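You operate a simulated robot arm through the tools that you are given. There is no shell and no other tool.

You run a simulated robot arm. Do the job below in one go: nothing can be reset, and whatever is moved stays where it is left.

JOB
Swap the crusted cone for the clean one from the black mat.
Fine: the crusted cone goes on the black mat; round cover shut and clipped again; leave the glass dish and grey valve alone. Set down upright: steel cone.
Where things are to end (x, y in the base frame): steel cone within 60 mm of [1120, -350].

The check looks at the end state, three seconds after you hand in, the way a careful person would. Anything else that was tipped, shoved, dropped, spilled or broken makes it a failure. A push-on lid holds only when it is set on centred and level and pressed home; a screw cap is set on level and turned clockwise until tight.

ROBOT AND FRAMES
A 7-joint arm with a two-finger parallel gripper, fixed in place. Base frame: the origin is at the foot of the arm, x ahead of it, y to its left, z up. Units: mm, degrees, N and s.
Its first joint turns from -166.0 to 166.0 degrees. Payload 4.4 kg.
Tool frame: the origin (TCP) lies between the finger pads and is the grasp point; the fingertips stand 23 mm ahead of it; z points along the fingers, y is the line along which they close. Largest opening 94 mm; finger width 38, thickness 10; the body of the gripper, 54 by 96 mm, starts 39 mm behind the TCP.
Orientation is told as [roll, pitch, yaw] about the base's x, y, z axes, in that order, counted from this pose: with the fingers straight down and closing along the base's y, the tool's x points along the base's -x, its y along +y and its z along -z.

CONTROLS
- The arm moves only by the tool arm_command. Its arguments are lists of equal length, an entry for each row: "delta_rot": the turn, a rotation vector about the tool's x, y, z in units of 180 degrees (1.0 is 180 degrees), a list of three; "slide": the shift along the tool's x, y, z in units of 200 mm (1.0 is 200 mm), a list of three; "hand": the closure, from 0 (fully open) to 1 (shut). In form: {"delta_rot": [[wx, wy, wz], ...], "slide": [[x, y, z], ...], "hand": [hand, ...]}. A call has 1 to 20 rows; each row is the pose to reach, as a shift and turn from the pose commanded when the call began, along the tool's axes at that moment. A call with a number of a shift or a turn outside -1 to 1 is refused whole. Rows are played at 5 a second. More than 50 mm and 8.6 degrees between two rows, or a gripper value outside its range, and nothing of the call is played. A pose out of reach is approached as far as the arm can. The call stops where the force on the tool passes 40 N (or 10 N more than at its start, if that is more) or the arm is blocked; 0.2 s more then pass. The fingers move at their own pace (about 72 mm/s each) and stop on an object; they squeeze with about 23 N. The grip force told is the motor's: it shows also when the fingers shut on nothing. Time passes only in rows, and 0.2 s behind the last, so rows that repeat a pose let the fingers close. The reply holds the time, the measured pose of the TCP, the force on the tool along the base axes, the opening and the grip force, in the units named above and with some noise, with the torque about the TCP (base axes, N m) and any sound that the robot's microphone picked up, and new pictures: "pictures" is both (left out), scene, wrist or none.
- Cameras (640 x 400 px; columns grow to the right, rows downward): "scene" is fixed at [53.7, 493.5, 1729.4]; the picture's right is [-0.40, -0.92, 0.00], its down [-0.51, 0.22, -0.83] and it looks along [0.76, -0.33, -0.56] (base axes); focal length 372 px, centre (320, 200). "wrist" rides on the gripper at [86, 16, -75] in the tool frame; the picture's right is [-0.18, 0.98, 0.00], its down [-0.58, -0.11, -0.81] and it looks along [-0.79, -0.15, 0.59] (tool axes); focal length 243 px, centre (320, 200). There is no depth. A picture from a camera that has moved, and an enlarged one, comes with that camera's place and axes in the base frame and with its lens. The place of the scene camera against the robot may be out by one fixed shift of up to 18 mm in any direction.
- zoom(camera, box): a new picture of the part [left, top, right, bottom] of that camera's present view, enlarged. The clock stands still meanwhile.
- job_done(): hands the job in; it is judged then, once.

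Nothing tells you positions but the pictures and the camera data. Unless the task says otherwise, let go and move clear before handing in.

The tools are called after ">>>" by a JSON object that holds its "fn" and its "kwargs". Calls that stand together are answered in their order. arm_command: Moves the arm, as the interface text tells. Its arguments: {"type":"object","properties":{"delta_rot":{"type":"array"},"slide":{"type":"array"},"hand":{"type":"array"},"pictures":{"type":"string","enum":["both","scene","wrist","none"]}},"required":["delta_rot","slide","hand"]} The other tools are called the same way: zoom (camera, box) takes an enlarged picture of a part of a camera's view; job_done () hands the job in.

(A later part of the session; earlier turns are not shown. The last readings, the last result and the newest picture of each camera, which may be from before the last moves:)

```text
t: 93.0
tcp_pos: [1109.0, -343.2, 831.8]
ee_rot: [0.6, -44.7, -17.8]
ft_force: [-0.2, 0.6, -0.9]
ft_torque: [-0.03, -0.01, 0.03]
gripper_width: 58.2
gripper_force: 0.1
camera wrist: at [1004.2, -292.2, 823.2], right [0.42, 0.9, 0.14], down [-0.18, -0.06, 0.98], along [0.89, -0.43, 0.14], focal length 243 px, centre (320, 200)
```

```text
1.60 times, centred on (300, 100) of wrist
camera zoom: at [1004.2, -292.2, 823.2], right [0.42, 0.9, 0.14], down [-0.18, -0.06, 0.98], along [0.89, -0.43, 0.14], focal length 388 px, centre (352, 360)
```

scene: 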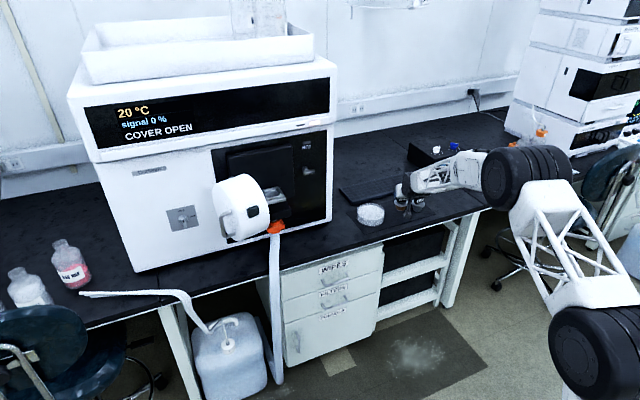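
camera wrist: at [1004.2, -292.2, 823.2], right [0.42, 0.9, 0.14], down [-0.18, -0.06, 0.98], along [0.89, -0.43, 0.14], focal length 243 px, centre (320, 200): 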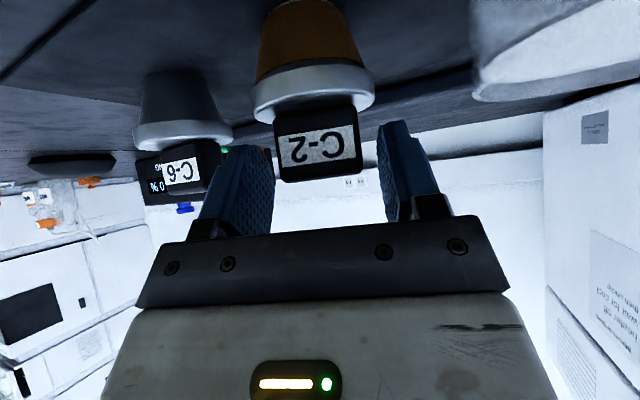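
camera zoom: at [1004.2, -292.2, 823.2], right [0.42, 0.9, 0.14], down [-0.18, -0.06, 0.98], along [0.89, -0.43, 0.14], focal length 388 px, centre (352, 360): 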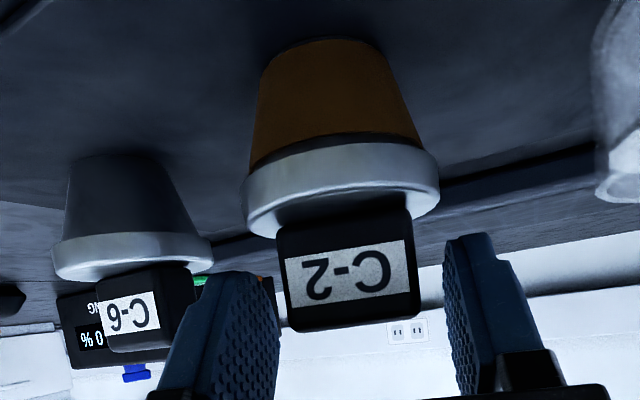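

C-2 stands upright on the mat at about [1114, −343]. I'll back out along the tool axis, then line up on C-6 with yaw 0 (its block is square to the base, label centre about [1110, −442, 814]).

>>> {"fn": "arm_command", "kwargs": {"delta_rot": [[0, 0, 0], [0, 0, 0], [0, 0, 0]], "slide": [[0, 0, -0.1], [0, 0, -0.23], [0, 0, -0.35]], "hand": [0.38, 0.38, 0.3], "pictures": "wrist"}}

>>> {"fn": "arm_command", "kwargs": {"delta_rot": [[-0.0174, 0, -0.0176], [-0.0348, 0, -0.0351], [-0.0522, 0, -0.0527], [-0.0696, 0.0007, -0.0703]], "slide": [[-0.038, -0.14, 0.004], [-0.075, -0.28, 0.008], [-0.113, -0.42, 0.011], [-0.15, -0.561, 0.015]], "hand": [0, 0, 0, 0], "pictures": "both"}}

>>> {"fn": "zoom", "kwargs": {"camera": "wrist", "box": [200, 0, 440, 150]}}

>>> {"fn": "zoom", "kwargs": {"camera": "scene", "box": [340, 160, 450, 240]}}

```text
t: 93.8
tcp_pos: [1061.9, -326.0, 882.0]
ee_rot: [0.5, -44.7, -17.8]
ft_force: [0.6, -0.9, -0.2]
ft_torque: [-0.01, 0.0, 0.01]
gripper_width: 65.7
gripper_force: 0.1
camera wrist: at [957.5, -276.1, 873.2], right [0.42, 0.9, 0.14], down [-0.18, -0.06, 0.98], along [0.89, -0.43, 0.14], focal length 243 px, centre (320, 200)
```

wrist: 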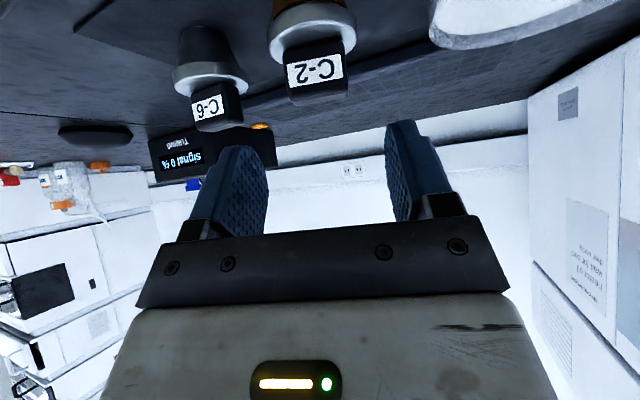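

```text
t: 94.8
tcp_pos: [1051.7, -441.4, 901.1]
ee_rot: [0.7, -44.8, 0.2]
ft_force: [-0.4, -0.5, 0.1]
ft_torque: [0.03, 0.0, -0.03]
gripper_width: 94.0
gripper_force: 0.0
camera wrist: at [935.9, -425.5, 893.0], right [0.12, 0.98, 0.14], down [-0.15, -0.12, 0.98], along [0.98, -0.14, 0.14], focal length 243 px, centre (320, 200)
```

scene: 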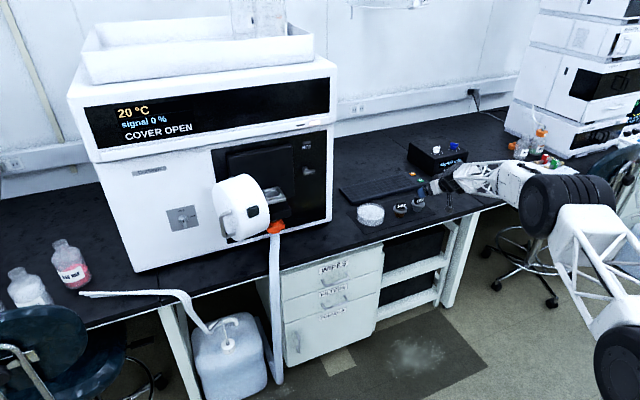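
wrist: 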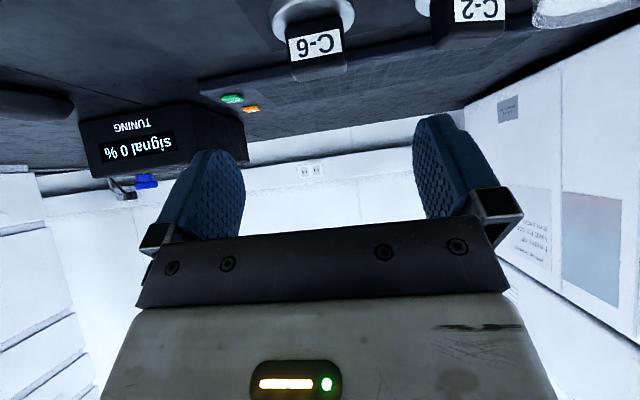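

```text
2.67 times, centred on (320, 75) of wrist
camera zoom: at [935.9, -425.5, 893.0], right [0.12, 0.98, 0.14], down [-0.15, -0.12, 0.98], along [0.98, -0.14, 0.14], focal length 647 px, centre (320, 533)
```

zoom: 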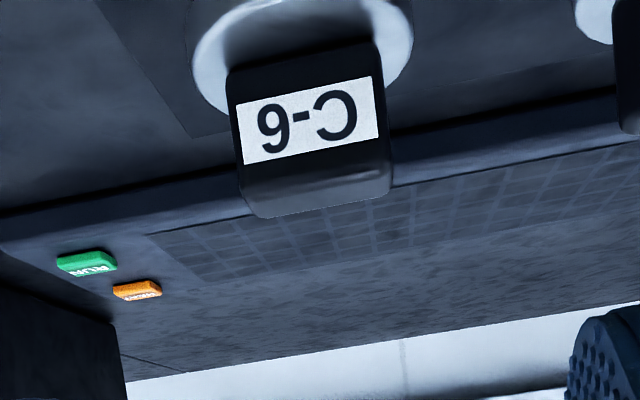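

```text
5.00 times, centred on (395, 200) of scene
camera zoom: at [53.7, 493.5, 1729.4], right [-0.4, -0.92, 0.0], down [-0.51, 0.22, -0.83], along [0.76, -0.33, -0.56], focal length 1862 px, centre (-55, 200)
```

zoom: 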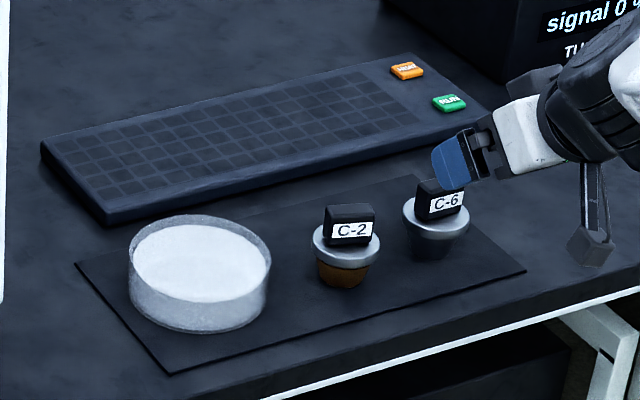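

C-2 is standing upright on the mat, and C-6 is centred ahead of the fingers (label about [1110, −439, 813]). I'll slide in along the 45° line with a 70 mm opening.

>>> {"fn": "arm_command", "kwargs": {"delta_rot": [[0, 0, 0], [0, 0, 0], [0, 0, 0], [0, 0, 0]], "slide": [[0.003, 0, 0.12], [0.006, 0.001, 0.24], [0.009, 0.0015, 0.36], [0.0115, 0.0015, 0.458]], "hand": [0.25, 0.25, 0.25, 0.25], "pictures": "wrist"}}

>>> {"fn": "zoom", "kwargs": {"camera": "wrist", "box": [200, 60, 440, 220]}}

```text
t: 95.8
tcp_pos: [1114.9, -440.0, 834.1]
ee_rot: [0.5, -44.8, 0.0]
ft_force: [0.3, 0.1, 1.1]
ft_torque: [-0.03, 0.03, 0.0]
gripper_width: 70.6
gripper_force: 0.1
camera wrist: at [1000.5, -424.3, 825.3], right [0.12, 0.98, 0.14], down [-0.15, -0.12, 0.98], along [0.98, -0.14, 0.14], focal length 243 px, centre (320, 200)
```

wrist: 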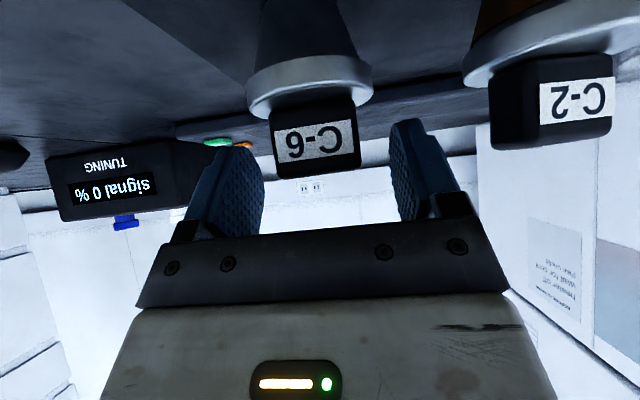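

```text
2.50 times, centred on (320, 140) of wrist
camera zoom: at [1000.5, -424.3, 825.3], right [0.12, 0.98, 0.14], down [-0.15, -0.12, 0.98], along [0.98, -0.14, 0.14], focal length 606 px, centre (320, 350)
```

zoom: 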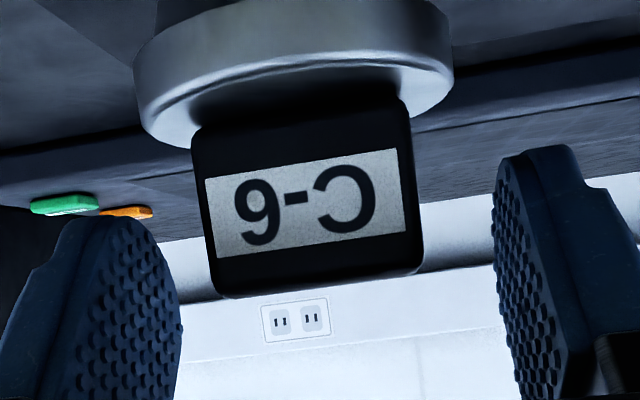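

C-6 sits in the same place between the fingers as C-2 did when gripped. I'll close on its block.

>>> {"fn": "arm_command", "kwargs": {"delta_rot": [[0, 0, 0], [0, 0, 0], [0, 0, 0], [0, 0, 0]], "slide": [[0, 0, 0], [0, 0, 0], [0, 0, 0], [0, 0, 0]], "hand": [0.5, 0.8, 0.85, 0.85], "pictures": "wrist"}}

```text
t: 96.8
tcp_pos: [1116.0, -440.2, 832.3]
ee_rot: [0.7, -44.7, 0.1]
ft_force: [0.7, 0.7, 0.2]
ft_torque: [0.02, -0.05, -0.01]
gripper_width: 39.9
gripper_force: 22.5
camera wrist: at [1000.2, -424.3, 825.2], right [0.12, 0.98, 0.14], down [-0.15, -0.12, 0.98], along [0.98, -0.14, 0.14], focal length 243 px, centre (320, 200)
```

wrist: 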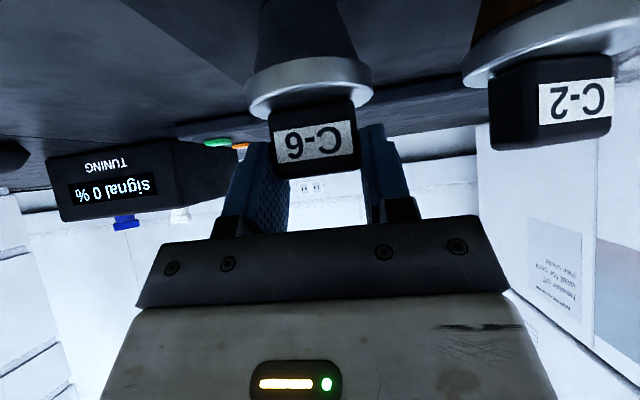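

C-6 is gripped (39.9 mm, balanced). I'll lift it straight up and carry it back from the mat.

>>> {"fn": "arm_command", "kwargs": {"delta_rot": [[0, 0, 0], [0, 0, 0], [0, 0, 0], [0, 0, 0]], "slide": [[-0.035, 0, -0.0355], [-0.1, 0, -0.101], [-0.17, 0, -0.172], [-0.246, 0, -0.249]], "hand": [0.85, 0.85, 0.85, 0.85], "pictures": "both"}}

>>> {"fn": "arm_command", "kwargs": {"delta_rot": [[0, 0, 0], [0, 0, 0], [0, 0, 0], [0, 0, 0]], "slide": [[0.053, 0.05, -0.151], [0.106, 0.1, -0.302], [0.159, 0.15, -0.453], [0.2117, 0.2, -0.6035]], "hand": [0.85, 0.85, 0.85, 0.85], "pictures": "none"}}

>>> {"fn": "arm_command", "kwargs": {"delta_rot": [[0, 0, 0], [0, 0, 0], [0, 0, 0], [0, 0, 0], [0, 0, 0]], "slide": [[-0.002, 0.19, -0.054], [-0.004, 0.38, -0.109], [-0.005, 0.57, -0.163], [-0.007, 0.76, -0.218], [-0.009, 0.95, -0.272]], "hand": [0.85, 0.85, 0.85, 0.85, 0.85], "pictures": "scene"}}

```text
t: 97.8
tcp_pos: [1113.3, -441.1, 902.8]
ee_rot: [0.5, -44.8, 0.1]
ft_force: [-0.1, -0.3, -3.0]
ft_torque: [-0.01, -0.01, 0.04]
gripper_width: 39.7
gripper_force: 23.1
camera wrist: at [998.2, -424.3, 894.5], right [0.12, 0.98, 0.14], down [-0.15, -0.12, 0.98], along [0.98, -0.14, 0.14], focal length 243 px, centre (320, 200)
```

scene: 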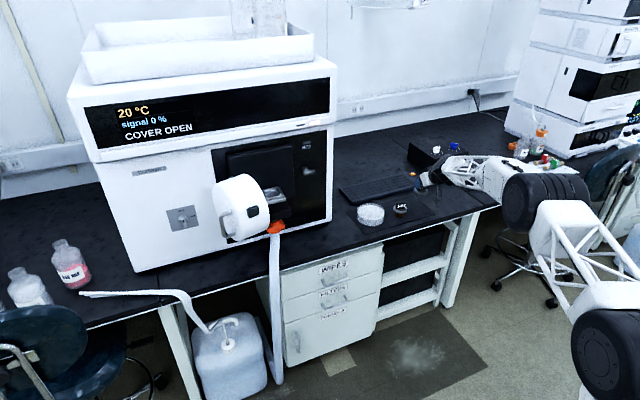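
wrist: 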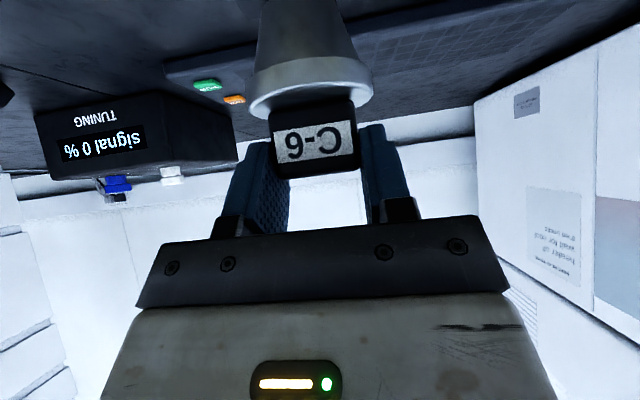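

```text
t: 98.8
tcp_pos: [998.2, -401.9, 958.6]
ee_rot: [0.6, -44.8, 0.0]
ft_force: [-0.4, -1.1, -2.9]
ft_torque: [0.02, -0.05, -0.05]
gripper_width: 40.0
gripper_force: 23.0
```

```text
t: 100.0
tcp_pos: [960.8, -213.4, 999.6]
ee_rot: [0.5, -44.7, 0.2]
ft_force: [0.2, 0.1, -1.6]
ft_torque: [0.01, -0.01, -0.02]
gripper_width: 39.6
gripper_force: 22.9
```

scene: 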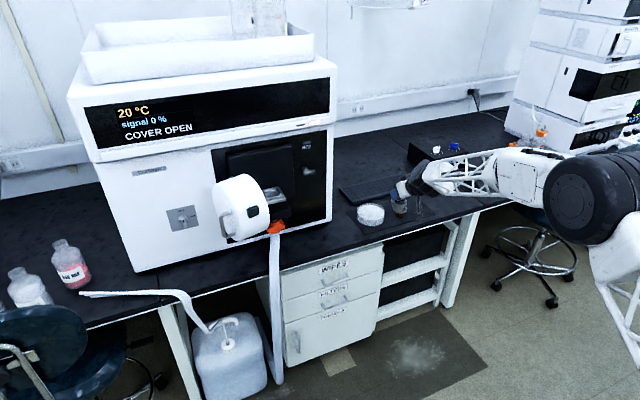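

The clean cone is carried clear of the mat and everything there stands as left. I'll continue left and up toward the holder.

>>> {"fn": "arm_command", "kwargs": {"delta_rot": [[0, 0, 0], [0, 0, 0], [0, 0, 0], [0, 0, 0], [0, 0, 0]], "slide": [[-0.057, 0.19, -0.058], [-0.114, 0.38, -0.115], [-0.171, 0.57, -0.173], [-0.228, 0.76, -0.23], [-0.285, 0.95, -0.288]], "hand": [0.85, 0.85, 0.85, 0.85, 0.85], "pictures": "none"}}

>>> {"fn": "arm_command", "kwargs": {"delta_rot": [[0, 0, 0], [0, 0, 0], [0, 0, 0], [0, 0, 0], [0, 0, 0]], "slide": [[-0.07, 0.17, -0.04], [-0.14, 0.34, -0.08], [-0.21, 0.51, -0.12], [-0.28, 0.68, -0.16], [-0.34, 0.85, -0.19]], "hand": [0.85, 0.85, 0.85, 0.85, 0.85], "pictures": "both"}}

```text
t: 101.2
tcp_pos: [955.9, -24.4, 1083.1]
ee_rot: [0.6, -44.7, 0.1]
ft_force: [0.3, 1.3, -2.9]
ft_torque: [-0.02, -0.01, 0.01]
gripper_width: 39.7
gripper_force: 23.2
```

```text
t: 102.4
tcp_pos: [977.5, 147.3, 1157.8]
ee_rot: [0.6, -44.7, 0.0]
ft_force: [-0.3, 0.6, -1.9]
ft_torque: [-0.03, -0.02, 0.04]
gripper_width: 39.8
gripper_force: 23.1
camera wrist: at [863.1, 163.5, 1149.8], right [0.12, 0.98, 0.14], down [-0.15, -0.12, 0.98], along [0.98, -0.14, 0.14], focal length 243 px, centre (320, 200)
```

scene: 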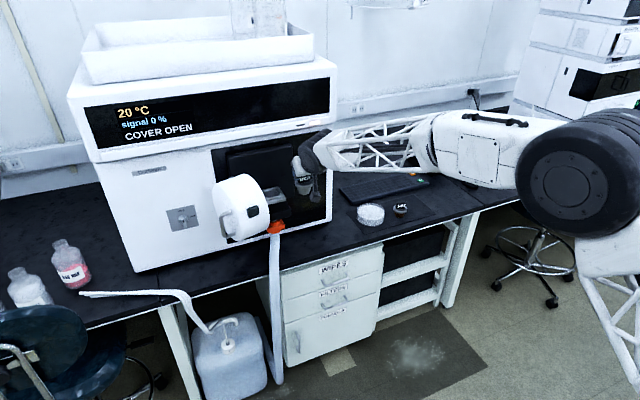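
wrist: 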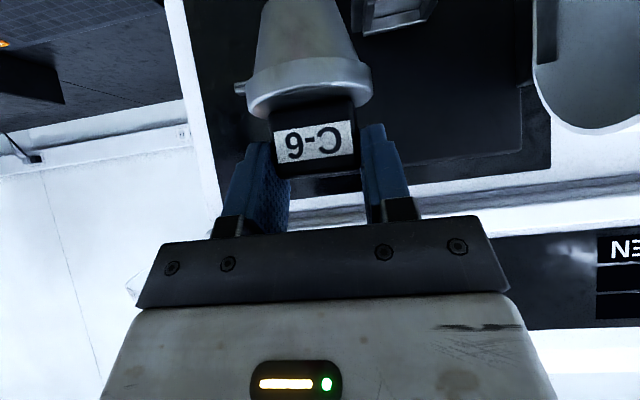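

The clean cone is in front of the compartment. I'll move it over the holder at the same offset used when lifting C-2 out, 64 mm high.

>>> {"fn": "arm_command", "kwargs": {"delta_rot": [[0, 0, 0], [0, 0, 0], [0, 0, 0], [0, 0, 0]], "slide": [[-0.107, 0.09, 0.107], [-0.213, 0.18, 0.215], [-0.32, 0.27, 0.322], [-0.4265, 0.3605, 0.429]], "hand": [0.85, 0.85, 0.85, 0.85], "pictures": "both"}}

>>> {"fn": "zoom", "kwargs": {"camera": "scene", "box": [230, 140, 330, 220]}}

>>> {"fn": "zoom", "kwargs": {"camera": "wrist", "box": [180, 0, 440, 170]}}

```text
t: 103.4
tcp_pos: [1099.8, 218.8, 1158.2]
ee_rot: [0.6, -44.8, 0.0]
ft_force: [-0.6, 0.4, -1.1]
ft_torque: [0.04, 0.02, -0.02]
gripper_width: 40.0
gripper_force: 22.8
camera wrist: at [984.4, 235.7, 1150.3], right [0.12, 0.98, 0.14], down [-0.15, -0.12, 0.98], along [0.98, -0.14, 0.14], focal length 243 px, centre (320, 200)
```

scene: 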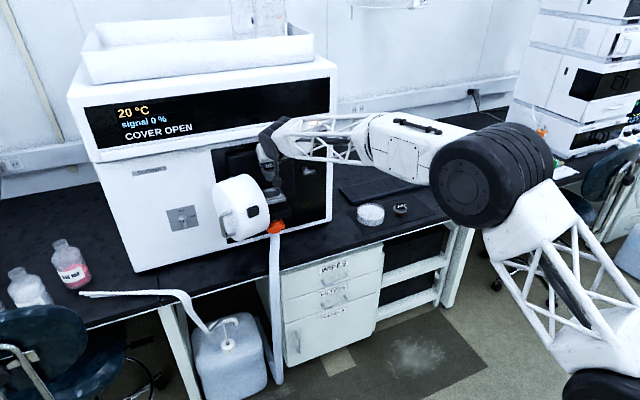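
wrist: 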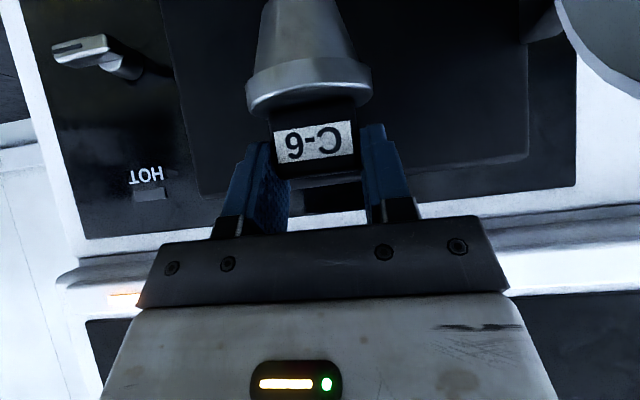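

```text
5.00 times, centred on (280, 180) of scene
camera zoom: at [53.7, 493.5, 1729.4], right [-0.4, -0.92, 0.0], down [-0.51, 0.22, -0.83], along [0.76, -0.33, -0.56], focal length 1862 px, centre (520, 300)
```

zoom: 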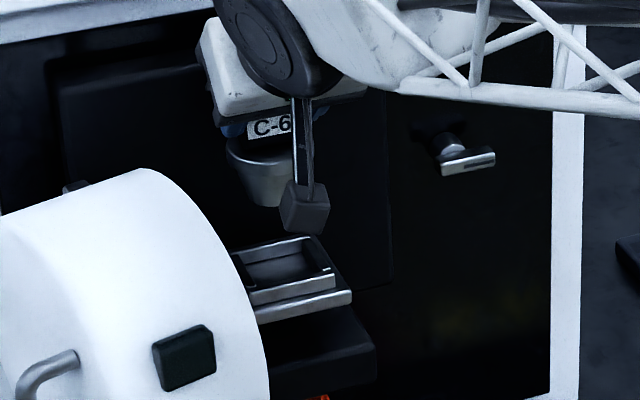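

```text
2.35 times, centred on (310, 85) of wrist
camera zoom: at [984.4, 235.7, 1150.3], right [0.12, 0.98, 0.14], down [-0.15, -0.12, 0.98], along [0.98, -0.14, 0.14], focal length 571 px, centre (344, 471)
```

zoom: 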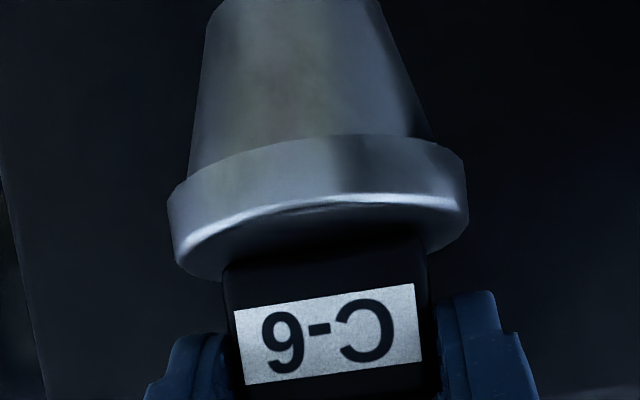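

C-6's label appears in the same spot as C-2's did, so the grip matches. I'll shift 1.5 mm left and lower 55 mm into the frame.

>>> {"fn": "arm_command", "kwargs": {"delta_rot": [[0, 0, 0], [0, 0, 0], [0, 0, 0], [0, 0, 0]], "slide": [[0.0, 0.0075, 0.0], [0.07, 0.0075, 0.07], [0.14, 0.0075, 0.141], [0.194, 0.0075, 0.195]], "hand": [0.85, 0.85, 0.85, 0.85], "pictures": "wrist"}}

>>> {"fn": "zoom", "kwargs": {"camera": "wrist", "box": [180, 0, 440, 170]}}

```text
t: 104.4
tcp_pos: [1098.6, 222.1, 1105.7]
ee_rot: [0.5, -44.7, 0.2]
ft_force: [0.2, 0.1, -1.5]
ft_torque: [0.01, 0.04, -0.01]
gripper_width: 39.7
gripper_force: 22.9
camera wrist: at [983.6, 237.8, 1096.4], right [0.12, 0.98, 0.14], down [-0.15, -0.12, 0.98], along [0.98, -0.14, 0.14], focal length 243 px, centre (320, 200)
```

wrist: 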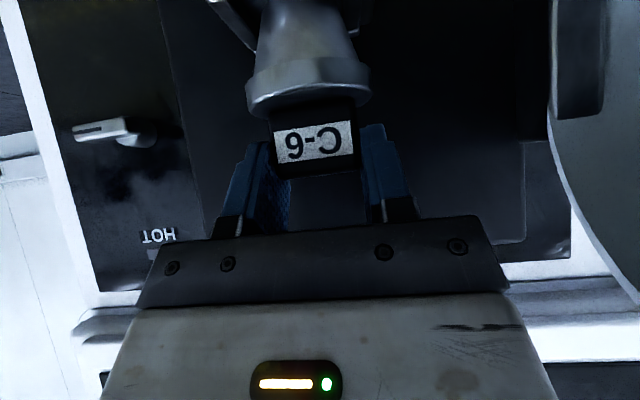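

```text
2.35 times, centred on (310, 85) of wrist
camera zoom: at [983.6, 237.8, 1096.4], right [0.12, 0.98, 0.14], down [-0.15, -0.12, 0.98], along [0.98, -0.14, 0.14], focal length 571 px, centre (344, 471)
```

zoom: 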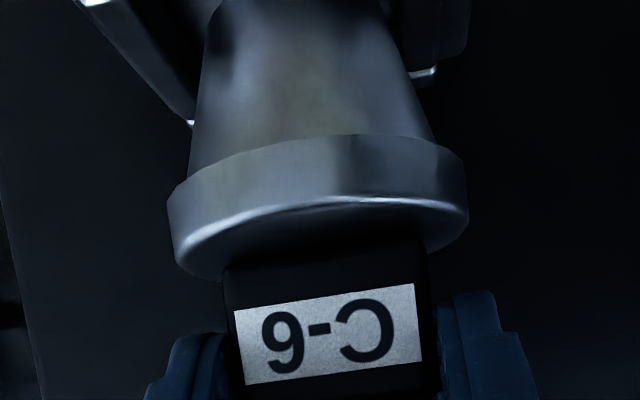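

>>> {"fn": "arm_command", "kwargs": {"delta_rot": [[0, 0, 0], [0, 0, 0]], "slide": [[0.0106, 0, 0.0106], [0.0212, 0, 0.0213]], "hand": [0.85, 0.85], "pictures": "none"}}

>>> {"fn": "arm_command", "kwargs": {"delta_rot": [[0, 0, 0]], "slide": [[0.0071, 0, 0.0071]], "hand": [0.85], "pictures": "none"}}

>>> {"fn": "arm_command", "kwargs": {"delta_rot": [[0, 0, 0]], "slide": [[0.0053, 0, 0.0053]], "hand": [0.85], "pictures": "wrist"}}

```text
t: 105.0
tcp_pos: [1099.3, 221.0, 1098.9]
ee_rot: [0.6, -44.9, 0.1]
ft_force: [0.6, 0.0, -2.2]
ft_torque: [-0.03, 0.01, -0.02]
gripper_width: 39.8
gripper_force: 23.1
```

```text
t: 105.4
tcp_pos: [1098.2, 221.6, 1096.5]
ee_rot: [0.6, -44.9, 0.1]
ft_force: [-0.8, 0.8, -2.0]
ft_torque: [0.0, 0.01, 0.03]
gripper_width: 40.1
gripper_force: 22.8
```

```text
t: 105.8
tcp_pos: [1098.4, 220.5, 1095.3]
ee_rot: [0.6, -44.9, 0.1]
ft_force: [0.6, -0.6, -1.5]
ft_torque: [-0.03, 0.04, 0.04]
gripper_width: 39.8
gripper_force: 23.0
camera wrist: at [983.5, 237.2, 1086.3], right [0.12, 0.98, 0.14], down [-0.15, -0.12, 0.98], along [0.98, -0.14, 0.14], focal length 243 px, centre (320, 200)
```

wrist: 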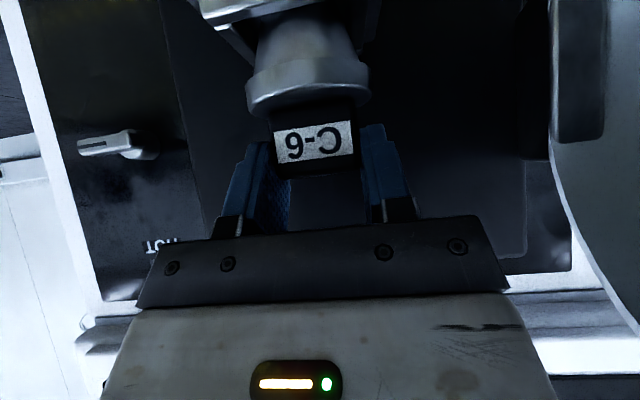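

The cone is entering the frame with no contact yet (TCP z≈1095). I'll keep going down in 1.2 mm steps.

>>> {"fn": "arm_command", "kwargs": {"delta_rot": [[0, 0, 0]], "slide": [[0.0043, 0, 0.0043]], "hand": [0.85], "pictures": "none"}}

>>> {"fn": "arm_command", "kwargs": {"delta_rot": [[0, 0, 0]], "slide": [[0.0043, 0, 0.0043]], "hand": [0.85], "pictures": "none"}}

>>> {"fn": "arm_command", "kwargs": {"delta_rot": [[0, 0, 0]], "slide": [[0.0043, 0, 0.0043]], "hand": [0.85], "pictures": "wrist"}}

```text
t: 106.2
tcp_pos: [1098.8, 222.4, 1093.7]
ee_rot: [0.6, -44.8, 0.1]
ft_force: [0.2, 0.3, -1.7]
ft_torque: [0.01, -0.02, -0.02]
gripper_width: 39.9
gripper_force: 23.9
```

```text
t: 106.6
tcp_pos: [1099.0, 221.9, 1092.7]
ee_rot: [0.7, -44.8, 0.0]
ft_force: [-1.0, 0.7, 0.8]
ft_torque: [0.02, 0.05, 0.02]
gripper_width: 39.5
gripper_force: 22.8
```

```text
t: 107.0
tcp_pos: [1099.5, 220.8, 1092.3]
ee_rot: [0.6, -45.0, -0.1]
ft_force: [-3.9, 1.0, 9.5]
ft_torque: [-0.09, 0.28, -0.08]
gripper_width: 39.6
gripper_force: 23.0
camera wrist: at [984.5, 236.7, 1083.9], right [0.12, 0.98, 0.14], down [-0.16, -0.12, 0.98], along [0.98, -0.14, 0.14], focal length 243 px, centre (320, 200)
```

wrist: 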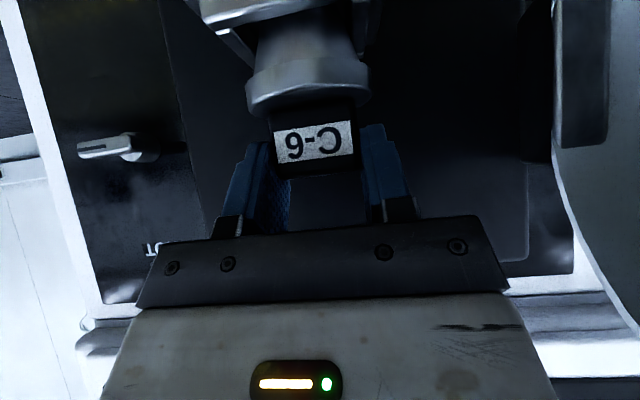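

It touched down at z≈1092.5, the same height C-2 was gripped at, so it is seated. I'll ease off slightly and open.

>>> {"fn": "arm_command", "kwargs": {"delta_rot": [[0, 0, 0], [0, 0, 0], [0, 0, 0], [0, 0, 0], [0, 0, 0]], "slide": [[-0.0025, 0, -0.0025], [-0.0025, 0, -0.0025], [-0.0025, 0, -0.0025], [-0.0025, 0, -0.0025], [-0.0025, 0, -0.0025]], "hand": [0.85, 0.55, 0.35, 0.3, 0.3], "pictures": "wrist"}}

>>> {"fn": "arm_command", "kwargs": {"delta_rot": [[0, 0, 0], [0, 0, 0], [0, 0, 0], [0, 0, 0]], "slide": [[0, 0, -0.1], [0, 0, -0.23], [0, 0, -0.36], [0, 0, -0.48]], "hand": [0.25, 0.25, 0.25, 0.25], "pictures": "both"}}

>>> {"fn": "zoom", "kwargs": {"camera": "wrist", "box": [220, 0, 420, 130]}}

>>> {"fn": "zoom", "kwargs": {"camera": "scene", "box": [230, 150, 330, 230]}}

```text
t: 108.2
tcp_pos: [1100.7, 220.2, 1091.0]
ee_rot: [0.6, -44.8, 0.1]
ft_force: [-0.6, 0.4, -0.3]
ft_torque: [0.04, 0.01, -0.03]
gripper_width: 65.9
gripper_force: 0.1
camera wrist: at [984.5, 236.6, 1082.8], right [0.12, 0.98, 0.14], down [-0.15, -0.12, 0.98], along [0.98, -0.14, 0.14], focal length 243 px, centre (320, 200)
```

wrist: 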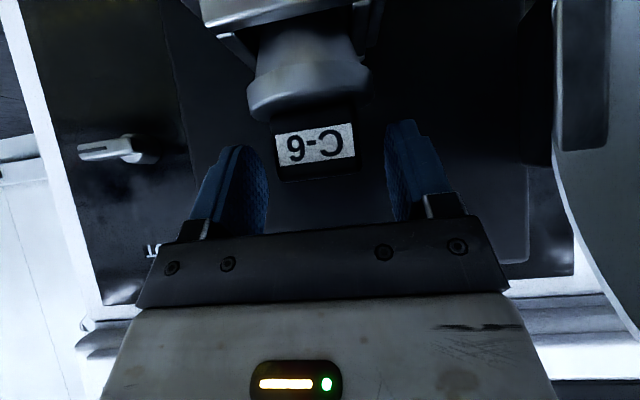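

```text
t: 109.2
tcp_pos: [1032.8, 219.5, 1157.4]
ee_rot: [0.4, -44.7, 0.1]
ft_force: [-0.3, 0.0, 0.1]
ft_torque: [0.0, 0.0, 0.02]
gripper_width: 70.3
gripper_force: 0.0
camera wrist: at [916.2, 234.9, 1150.0], right [0.12, 0.98, 0.14], down [-0.15, -0.12, 0.98], along [0.98, -0.14, 0.14], focal length 243 px, centre (320, 200)
```

scene: 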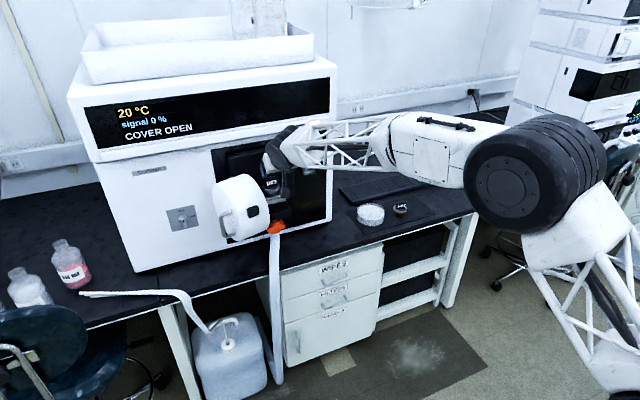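
wrist: 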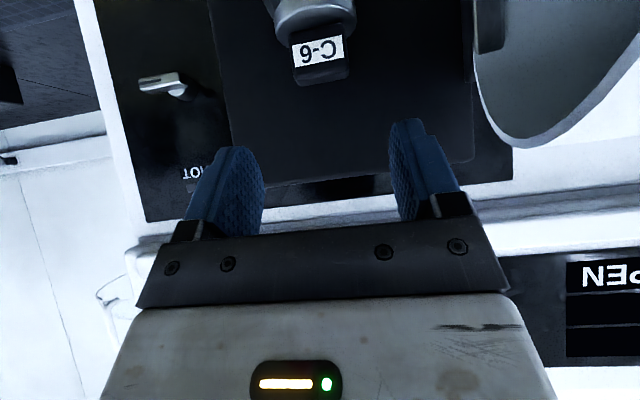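

```text
3.08 times, centred on (320, 65) of wrist
camera zoom: at [916.2, 234.9, 1150.0], right [0.12, 0.98, 0.14], down [-0.15, -0.12, 0.98], along [0.98, -0.14, 0.14], focal length 746 px, centre (320, 615)
```

zoom: 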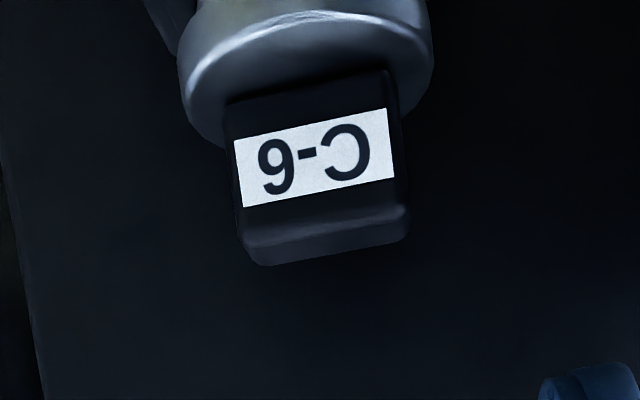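

```text
5.00 times, centred on (280, 190) of scene
camera zoom: at [53.7, 493.5, 1729.4], right [-0.4, -0.92, 0.0], down [-0.51, 0.22, -0.83], along [0.76, -0.33, -0.56], focal length 1862 px, centre (520, 250)
```

zoom: 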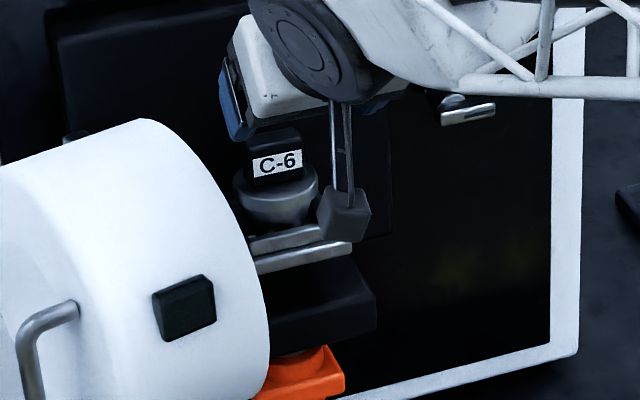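

C-6 stands upright in the holder. Next I'll close the cover: I'll back out, go round to its left side, and push the handle to swing it shut.

>>> {"fn": "arm_command", "kwargs": {"delta_rot": [[0, 0, 0], [0, 0, 0], [0, 0, 0], [0, 0, 0]], "slide": [[0.151, 0, -0.167], [0.302, 0, -0.334], [0.453, 0, -0.501], [0.6045, 0, -0.6685]], "hand": [0.5, 1, 1, 1], "pictures": "none"}}

>>> {"fn": "arm_command", "kwargs": {"delta_rot": [[0, 0, 0], [0, 0, 0], [0, 0, 0], [0, 0, 0], [0, 0, 0]], "slide": [[0.07, 0.19, 0.0145], [0.141, 0.38, 0.029], [0.212, 0.57, 0.0435], [0.282, 0.76, 0.058], [0.353, 0.95, 0.0725]], "hand": [1, 1, 1, 1, 1], "pictures": "both"}}

```text
t: 110.2
tcp_pos: [852.6, 217.3, 1168.5]
ee_rot: [0.7, -44.8, -0.1]
ft_force: [0.2, 0.6, 0.1]
ft_torque: [0.01, -0.02, 0.02]
gripper_width: 0.0
gripper_force: 23.1
```

```text
t: 111.4
tcp_pos: [812.0, 409.8, 1111.2]
ee_rot: [0.7, -44.8, 0.0]
ft_force: [0.0, 0.4, -0.5]
ft_torque: [-0.01, 0.01, -0.04]
gripper_width: 0.1
gripper_force: 23.5
camera wrist: at [695.9, 425.9, 1102.1], right [0.12, 0.98, 0.14], down [-0.15, -0.12, 0.98], along [0.98, -0.14, 0.14], focal length 243 px, centre (320, 200)
```

scene: 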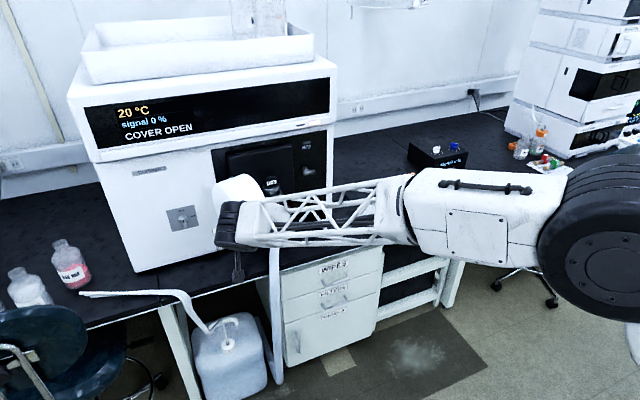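
wrist: 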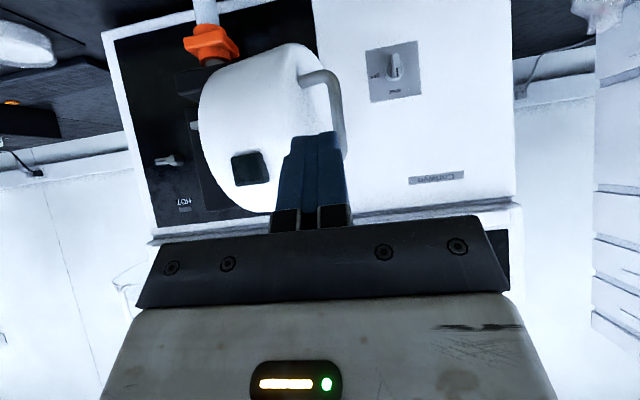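

The cover is edge-on at about 88° open with the handle bar near [952, 419]. I'll bring the tool level to the left of the handle.

>>> {"fn": "arm_command", "kwargs": {"delta_rot": [[0, -0.04, 0], [0, -0.08, 0], [0, -0.12, 0], [0, -0.16, 0], [0, -0.2, 0], [0, -0.24, 0], [0, -0.24, 0], [0, -0.24, 0]], "slide": [[-0.01, 0.045, 0.07], [-0.02, 0.09, 0.14], [-0.03, 0.135, 0.21], [-0.04, 0.18, 0.28], [-0.05, 0.225, 0.35], [-0.0615, 0.27, 0.42], [-0.0615, 0.27, 0.42], [-0.0615, 0.27, 0.42]], "hand": [1, 1, 1, 1, 1, 1, 1, 1], "pictures": "both"}}

```text
t: 113.2
tcp_pos: [877.8, 464.5, 1059.7]
ee_rot: [11.1, -87.9, -10.6]
ft_force: [0.7, 0.6, -0.2]
ft_torque: [-0.01, 0.0, 0.0]
gripper_width: 0.0
gripper_force: 22.6
camera wrist: at [797.7, 481.3, 976.2], right [0.0, 0.98, 0.19], down [-0.78, -0.12, 0.61], along [0.62, -0.15, 0.77], focal length 243 px, centre (320, 200)
```

scene: 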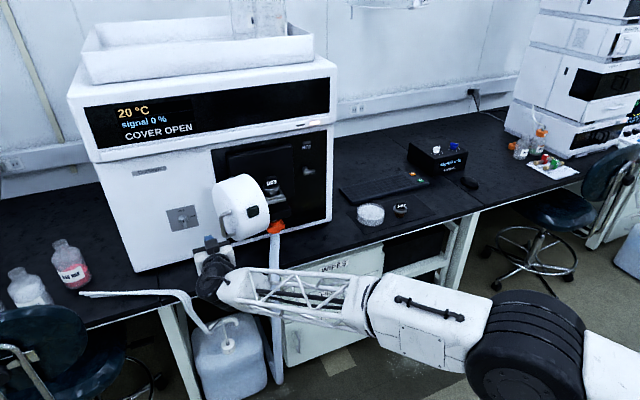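
wrist: 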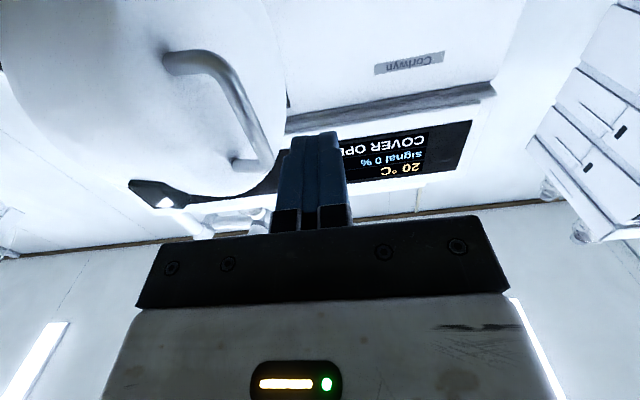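

Level and clear. I'll move forward so the closed fingertips reach just past the handle bar, staying on its left side.

>>> {"fn": "arm_command", "kwargs": {"delta_rot": [[0, 0, 0], [0, 0, 0], [0, 0, 0]], "slide": [[0, 0, 0.16], [0, 0, 0.315], [0, -0.1, 0.315]], "hand": [1, 1, 1], "pictures": "wrist"}}

>>> {"fn": "zoom", "kwargs": {"camera": "scene", "box": [180, 150, 300, 250]}}

```text
t: 114.0
tcp_pos: [940.5, 444.4, 1057.4]
ee_rot: [11.0, -87.9, -10.4]
ft_force: [-0.6, -0.1, -0.3]
ft_torque: [0.05, -0.02, 0.03]
gripper_width: 0.1
gripper_force: 22.4
camera wrist: at [861.8, 461.8, 973.1], right [0.0, 0.98, 0.19], down [-0.78, -0.12, 0.61], along [0.62, -0.15, 0.77], focal length 243 px, centre (320, 200)
```

wrist: 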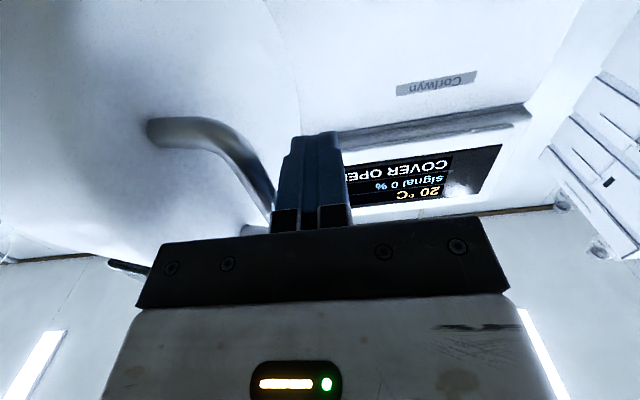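

```text
4.00 times, centred on (240, 200) of scene
camera zoom: at [53.7, 493.5, 1729.4], right [-0.4, -0.92, 0.0], down [-0.51, 0.22, -0.83], along [0.76, -0.33, -0.56], focal length 1489 px, centre (640, 200)
```

zoom: 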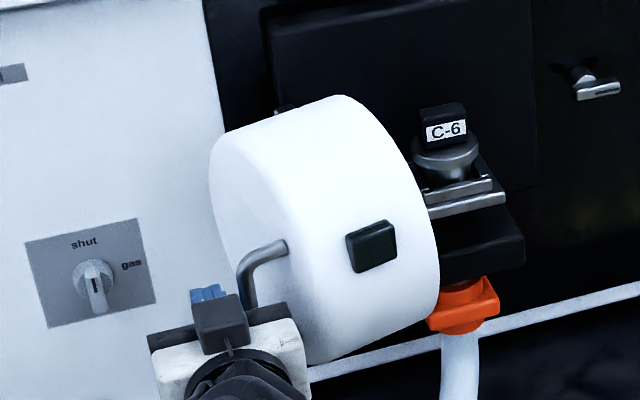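

The fingers are just left of the handle bar. I'll push it to the right along its arc in small steps.

>>> {"fn": "arm_command", "kwargs": {"delta_rot": [[0, 0, 0], [0, 0, 0], [0, 0, 0], [0, 0, 0], [0, 0, 0], [0, 0, 0], [0, 0, 0], [0, 0, 0], [0, 0, 0], [0, 0, 0], [0, 0, 0], [0, 0, 0]], "slide": [[0, -0.052, -0.0075], [0, -0.107, -0.0275], [0, -0.167, -0.0575], [0, -0.222, -0.0825], [0, -0.277, -0.0975], [0, -0.332, -0.1075], [0, -0.387, -0.115], [0, -0.442, -0.1185], [0, -0.492, -0.1195], [0, -0.547, -0.1175], [0, -0.602, -0.114], [0, -0.654, -0.109]], "hand": [1, 1, 1, 1, 1, 1, 1, 1, 1, 1, 1, 1], "pictures": "both"}}

>>> {"fn": "zoom", "kwargs": {"camera": "scene", "box": [180, 150, 320, 250]}}

```text
t: 116.6
tcp_pos: [920.0, 313.1, 1057.0]
ee_rot: [10.3, -87.9, -9.9]
ft_force: [0.0, 0.0, 0.2]
ft_torque: [-0.01, -0.02, 0.03]
gripper_width: 0.0
gripper_force: 23.3
camera wrist: at [840.8, 330.0, 972.6], right [0.0, 0.98, 0.19], down [-0.78, -0.12, 0.61], along [0.62, -0.15, 0.77], focal length 243 px, centre (320, 200)
```

scene: 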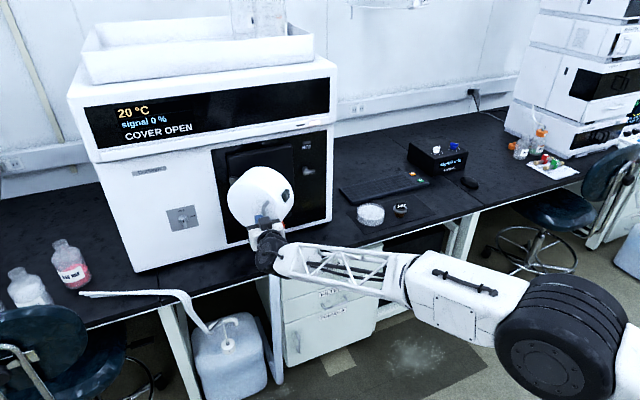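
wrist: 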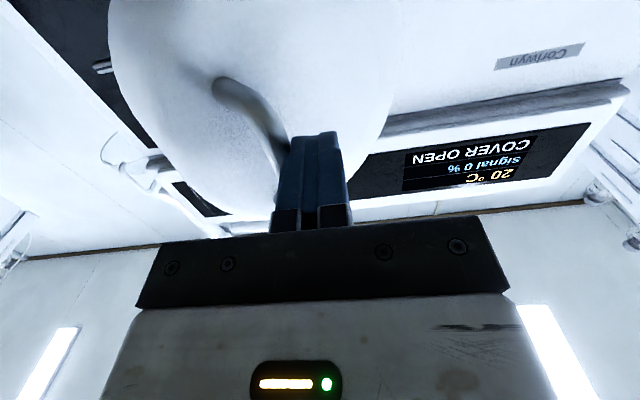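

```text
4.00 times, centred on (250, 200) of scene
camera zoom: at [53.7, 493.5, 1729.4], right [-0.4, -0.92, 0.0], down [-0.51, 0.22, -0.83], along [0.76, -0.33, -0.56], focal length 1489 px, centre (600, 200)
```

zoom: 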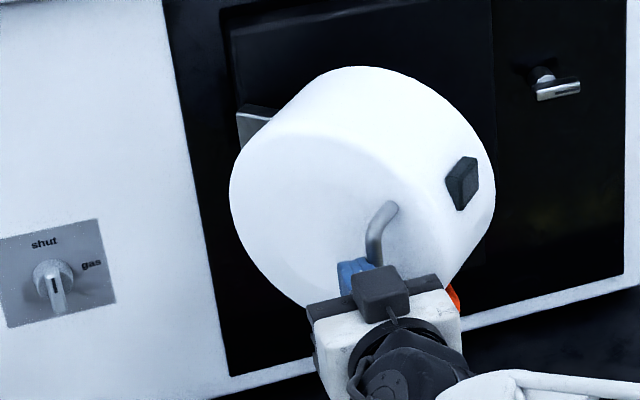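

The cover is about half closed and following smoothly. I'll continue to about 10°.

>>> {"fn": "arm_command", "kwargs": {"delta_rot": [[0, 0, 0], [0, 0, 0], [0, 0, 0], [0, 0, 0], [0, 0, 0], [0, 0, 0], [0, 0, 0], [0, 0, 0], [0, 0, 0], [0, 0, 0], [0, 0, 0], [0, 0, 0]], "slide": [[0, -0.053, 0.0115], [0, -0.108, 0.024], [0, -0.1605, 0.039], [0, -0.213, 0.059], [0, -0.263, 0.0815], [0, -0.31, 0.1045], [0, -0.358, 0.134], [0, -0.403, 0.164], [0, -0.447, 0.1955], [0, -0.488, 0.233], [0, -0.528, 0.2715], [0, -0.566, 0.309]], "hand": [1, 1, 1, 1, 1, 1, 1, 1, 1, 1, 1, 1], "pictures": "both"}}

>>> {"fn": "zoom", "kwargs": {"camera": "scene", "box": [200, 140, 340, 250]}}

```text
t: 119.2
tcp_pos: [982.0, 200.5, 1053.4]
ee_rot: [11.0, -87.9, -10.6]
ft_force: [0.6, 0.3, -0.2]
ft_torque: [0.01, 0.0, 0.02]
gripper_width: 0.1
gripper_force: 23.2
camera wrist: at [904.3, 217.8, 969.9], right [0.0, 0.98, 0.19], down [-0.78, -0.12, 0.61], along [0.62, -0.15, 0.77], focal length 243 px, centre (320, 200)
```

scene: 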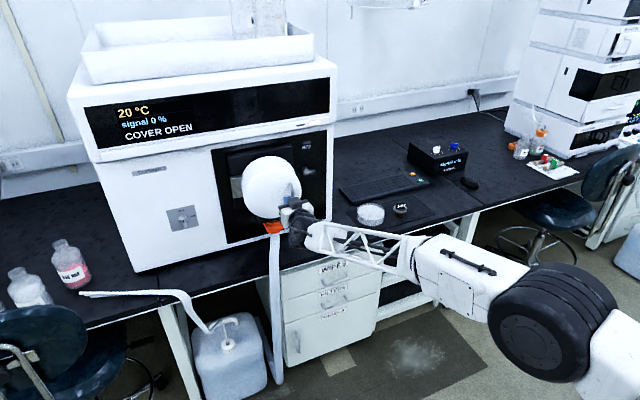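
wrist: 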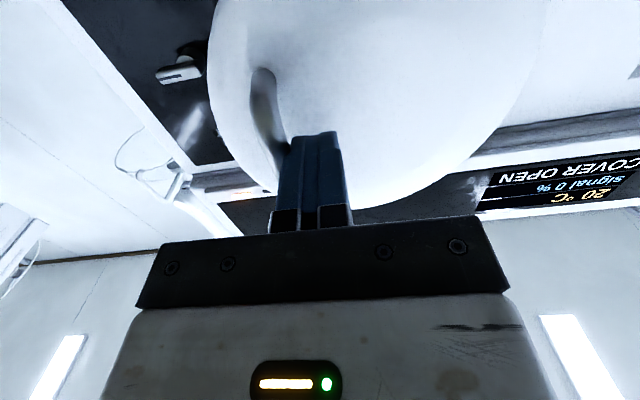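

```text
3.64 times, centred on (270, 195) of scene
camera zoom: at [53.7, 493.5, 1729.4], right [-0.4, -0.92, 0.0], down [-0.51, 0.22, -0.83], along [0.76, -0.33, -0.56], focal length 1354 px, centre (502, 218)
```

zoom: 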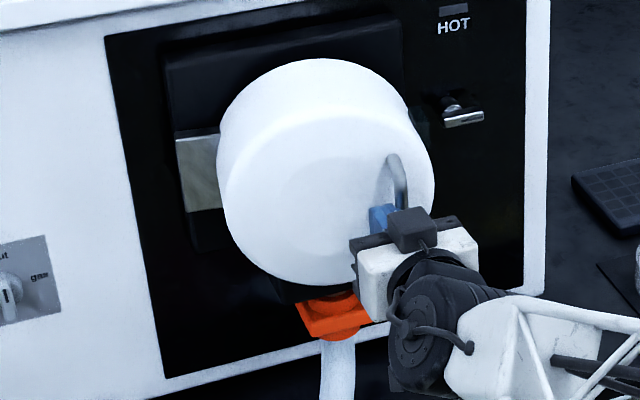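

The cover is about 10° from shut. I'll finish the swing and press the face home with the fingertips.

>>> {"fn": "arm_command", "kwargs": {"delta_rot": [[0, 0, 0], [0, 0, 0], [0, 0, 0], [0, 0, 0], [0, 0, 0], [0, 0, 0], [0, 0, 0], [0, 0, 0]], "slide": [[0, -0.0245, 0.0375], [0, -0.0495, 0.0675], [0, -0.072, 0.0975], [0, -0.092, 0.1275], [0, -0.097, 0.1525], [0, -0.097, 0.1725], [0, -0.097, 0.1925], [0, -0.097, 0.2125]], "hand": [1, 1, 1, 1, 1, 1, 1, 1], "pictures": "both"}}

>>> {"fn": "zoom", "kwargs": {"camera": "scene", "box": [80, 80, 340, 250]}}

```text
t: 120.8
tcp_pos: [1019.9, 183.8, 1053.2]
ee_rot: [9.2, -87.9, -8.6]
ft_force: [-4.2, 11.8, 1.5]
ft_torque: [-0.27, -0.1, -0.14]
gripper_width: 0.0
gripper_force: 23.0
stopped in row 8: the force on the tool passed its limit at 41 N (the readings are from after the stop); the commanded pose is now the measured one
camera wrist: at [941.3, 200.5, 968.2], right [0.0, 0.98, 0.19], down [-0.78, -0.12, 0.61], along [0.62, -0.15, 0.77], focal length 243 px, centre (320, 200)
```

scene: 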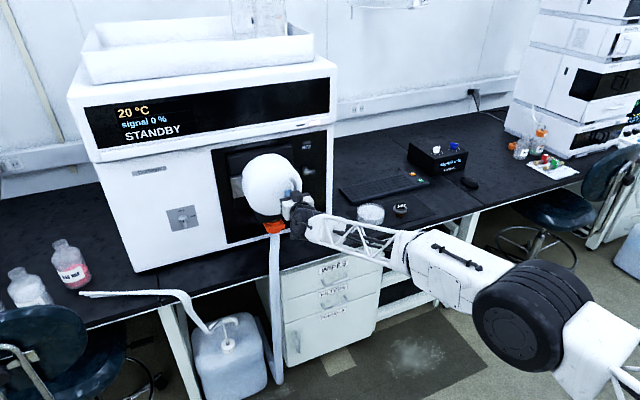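
wrist: 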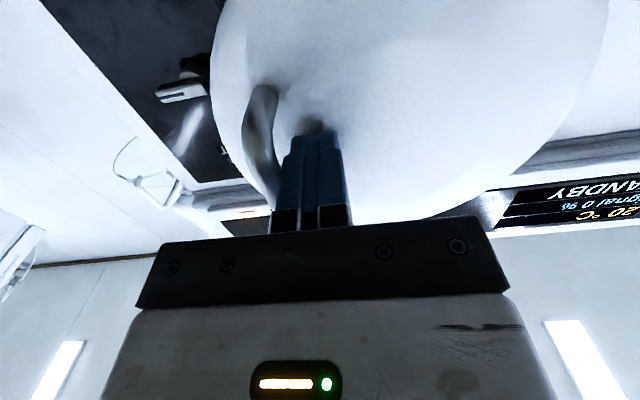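

```text
2.35 times, centred on (210, 165) of scene
camera zoom: at [53.7, 493.5, 1729.4], right [-0.4, -0.92, 0.0], down [-0.51, 0.22, -0.83], along [0.76, -0.33, -0.56], focal length 876 px, centre (579, 282)
```

zoom: 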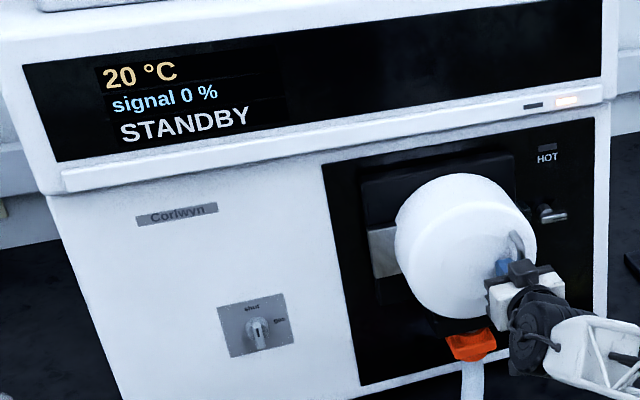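

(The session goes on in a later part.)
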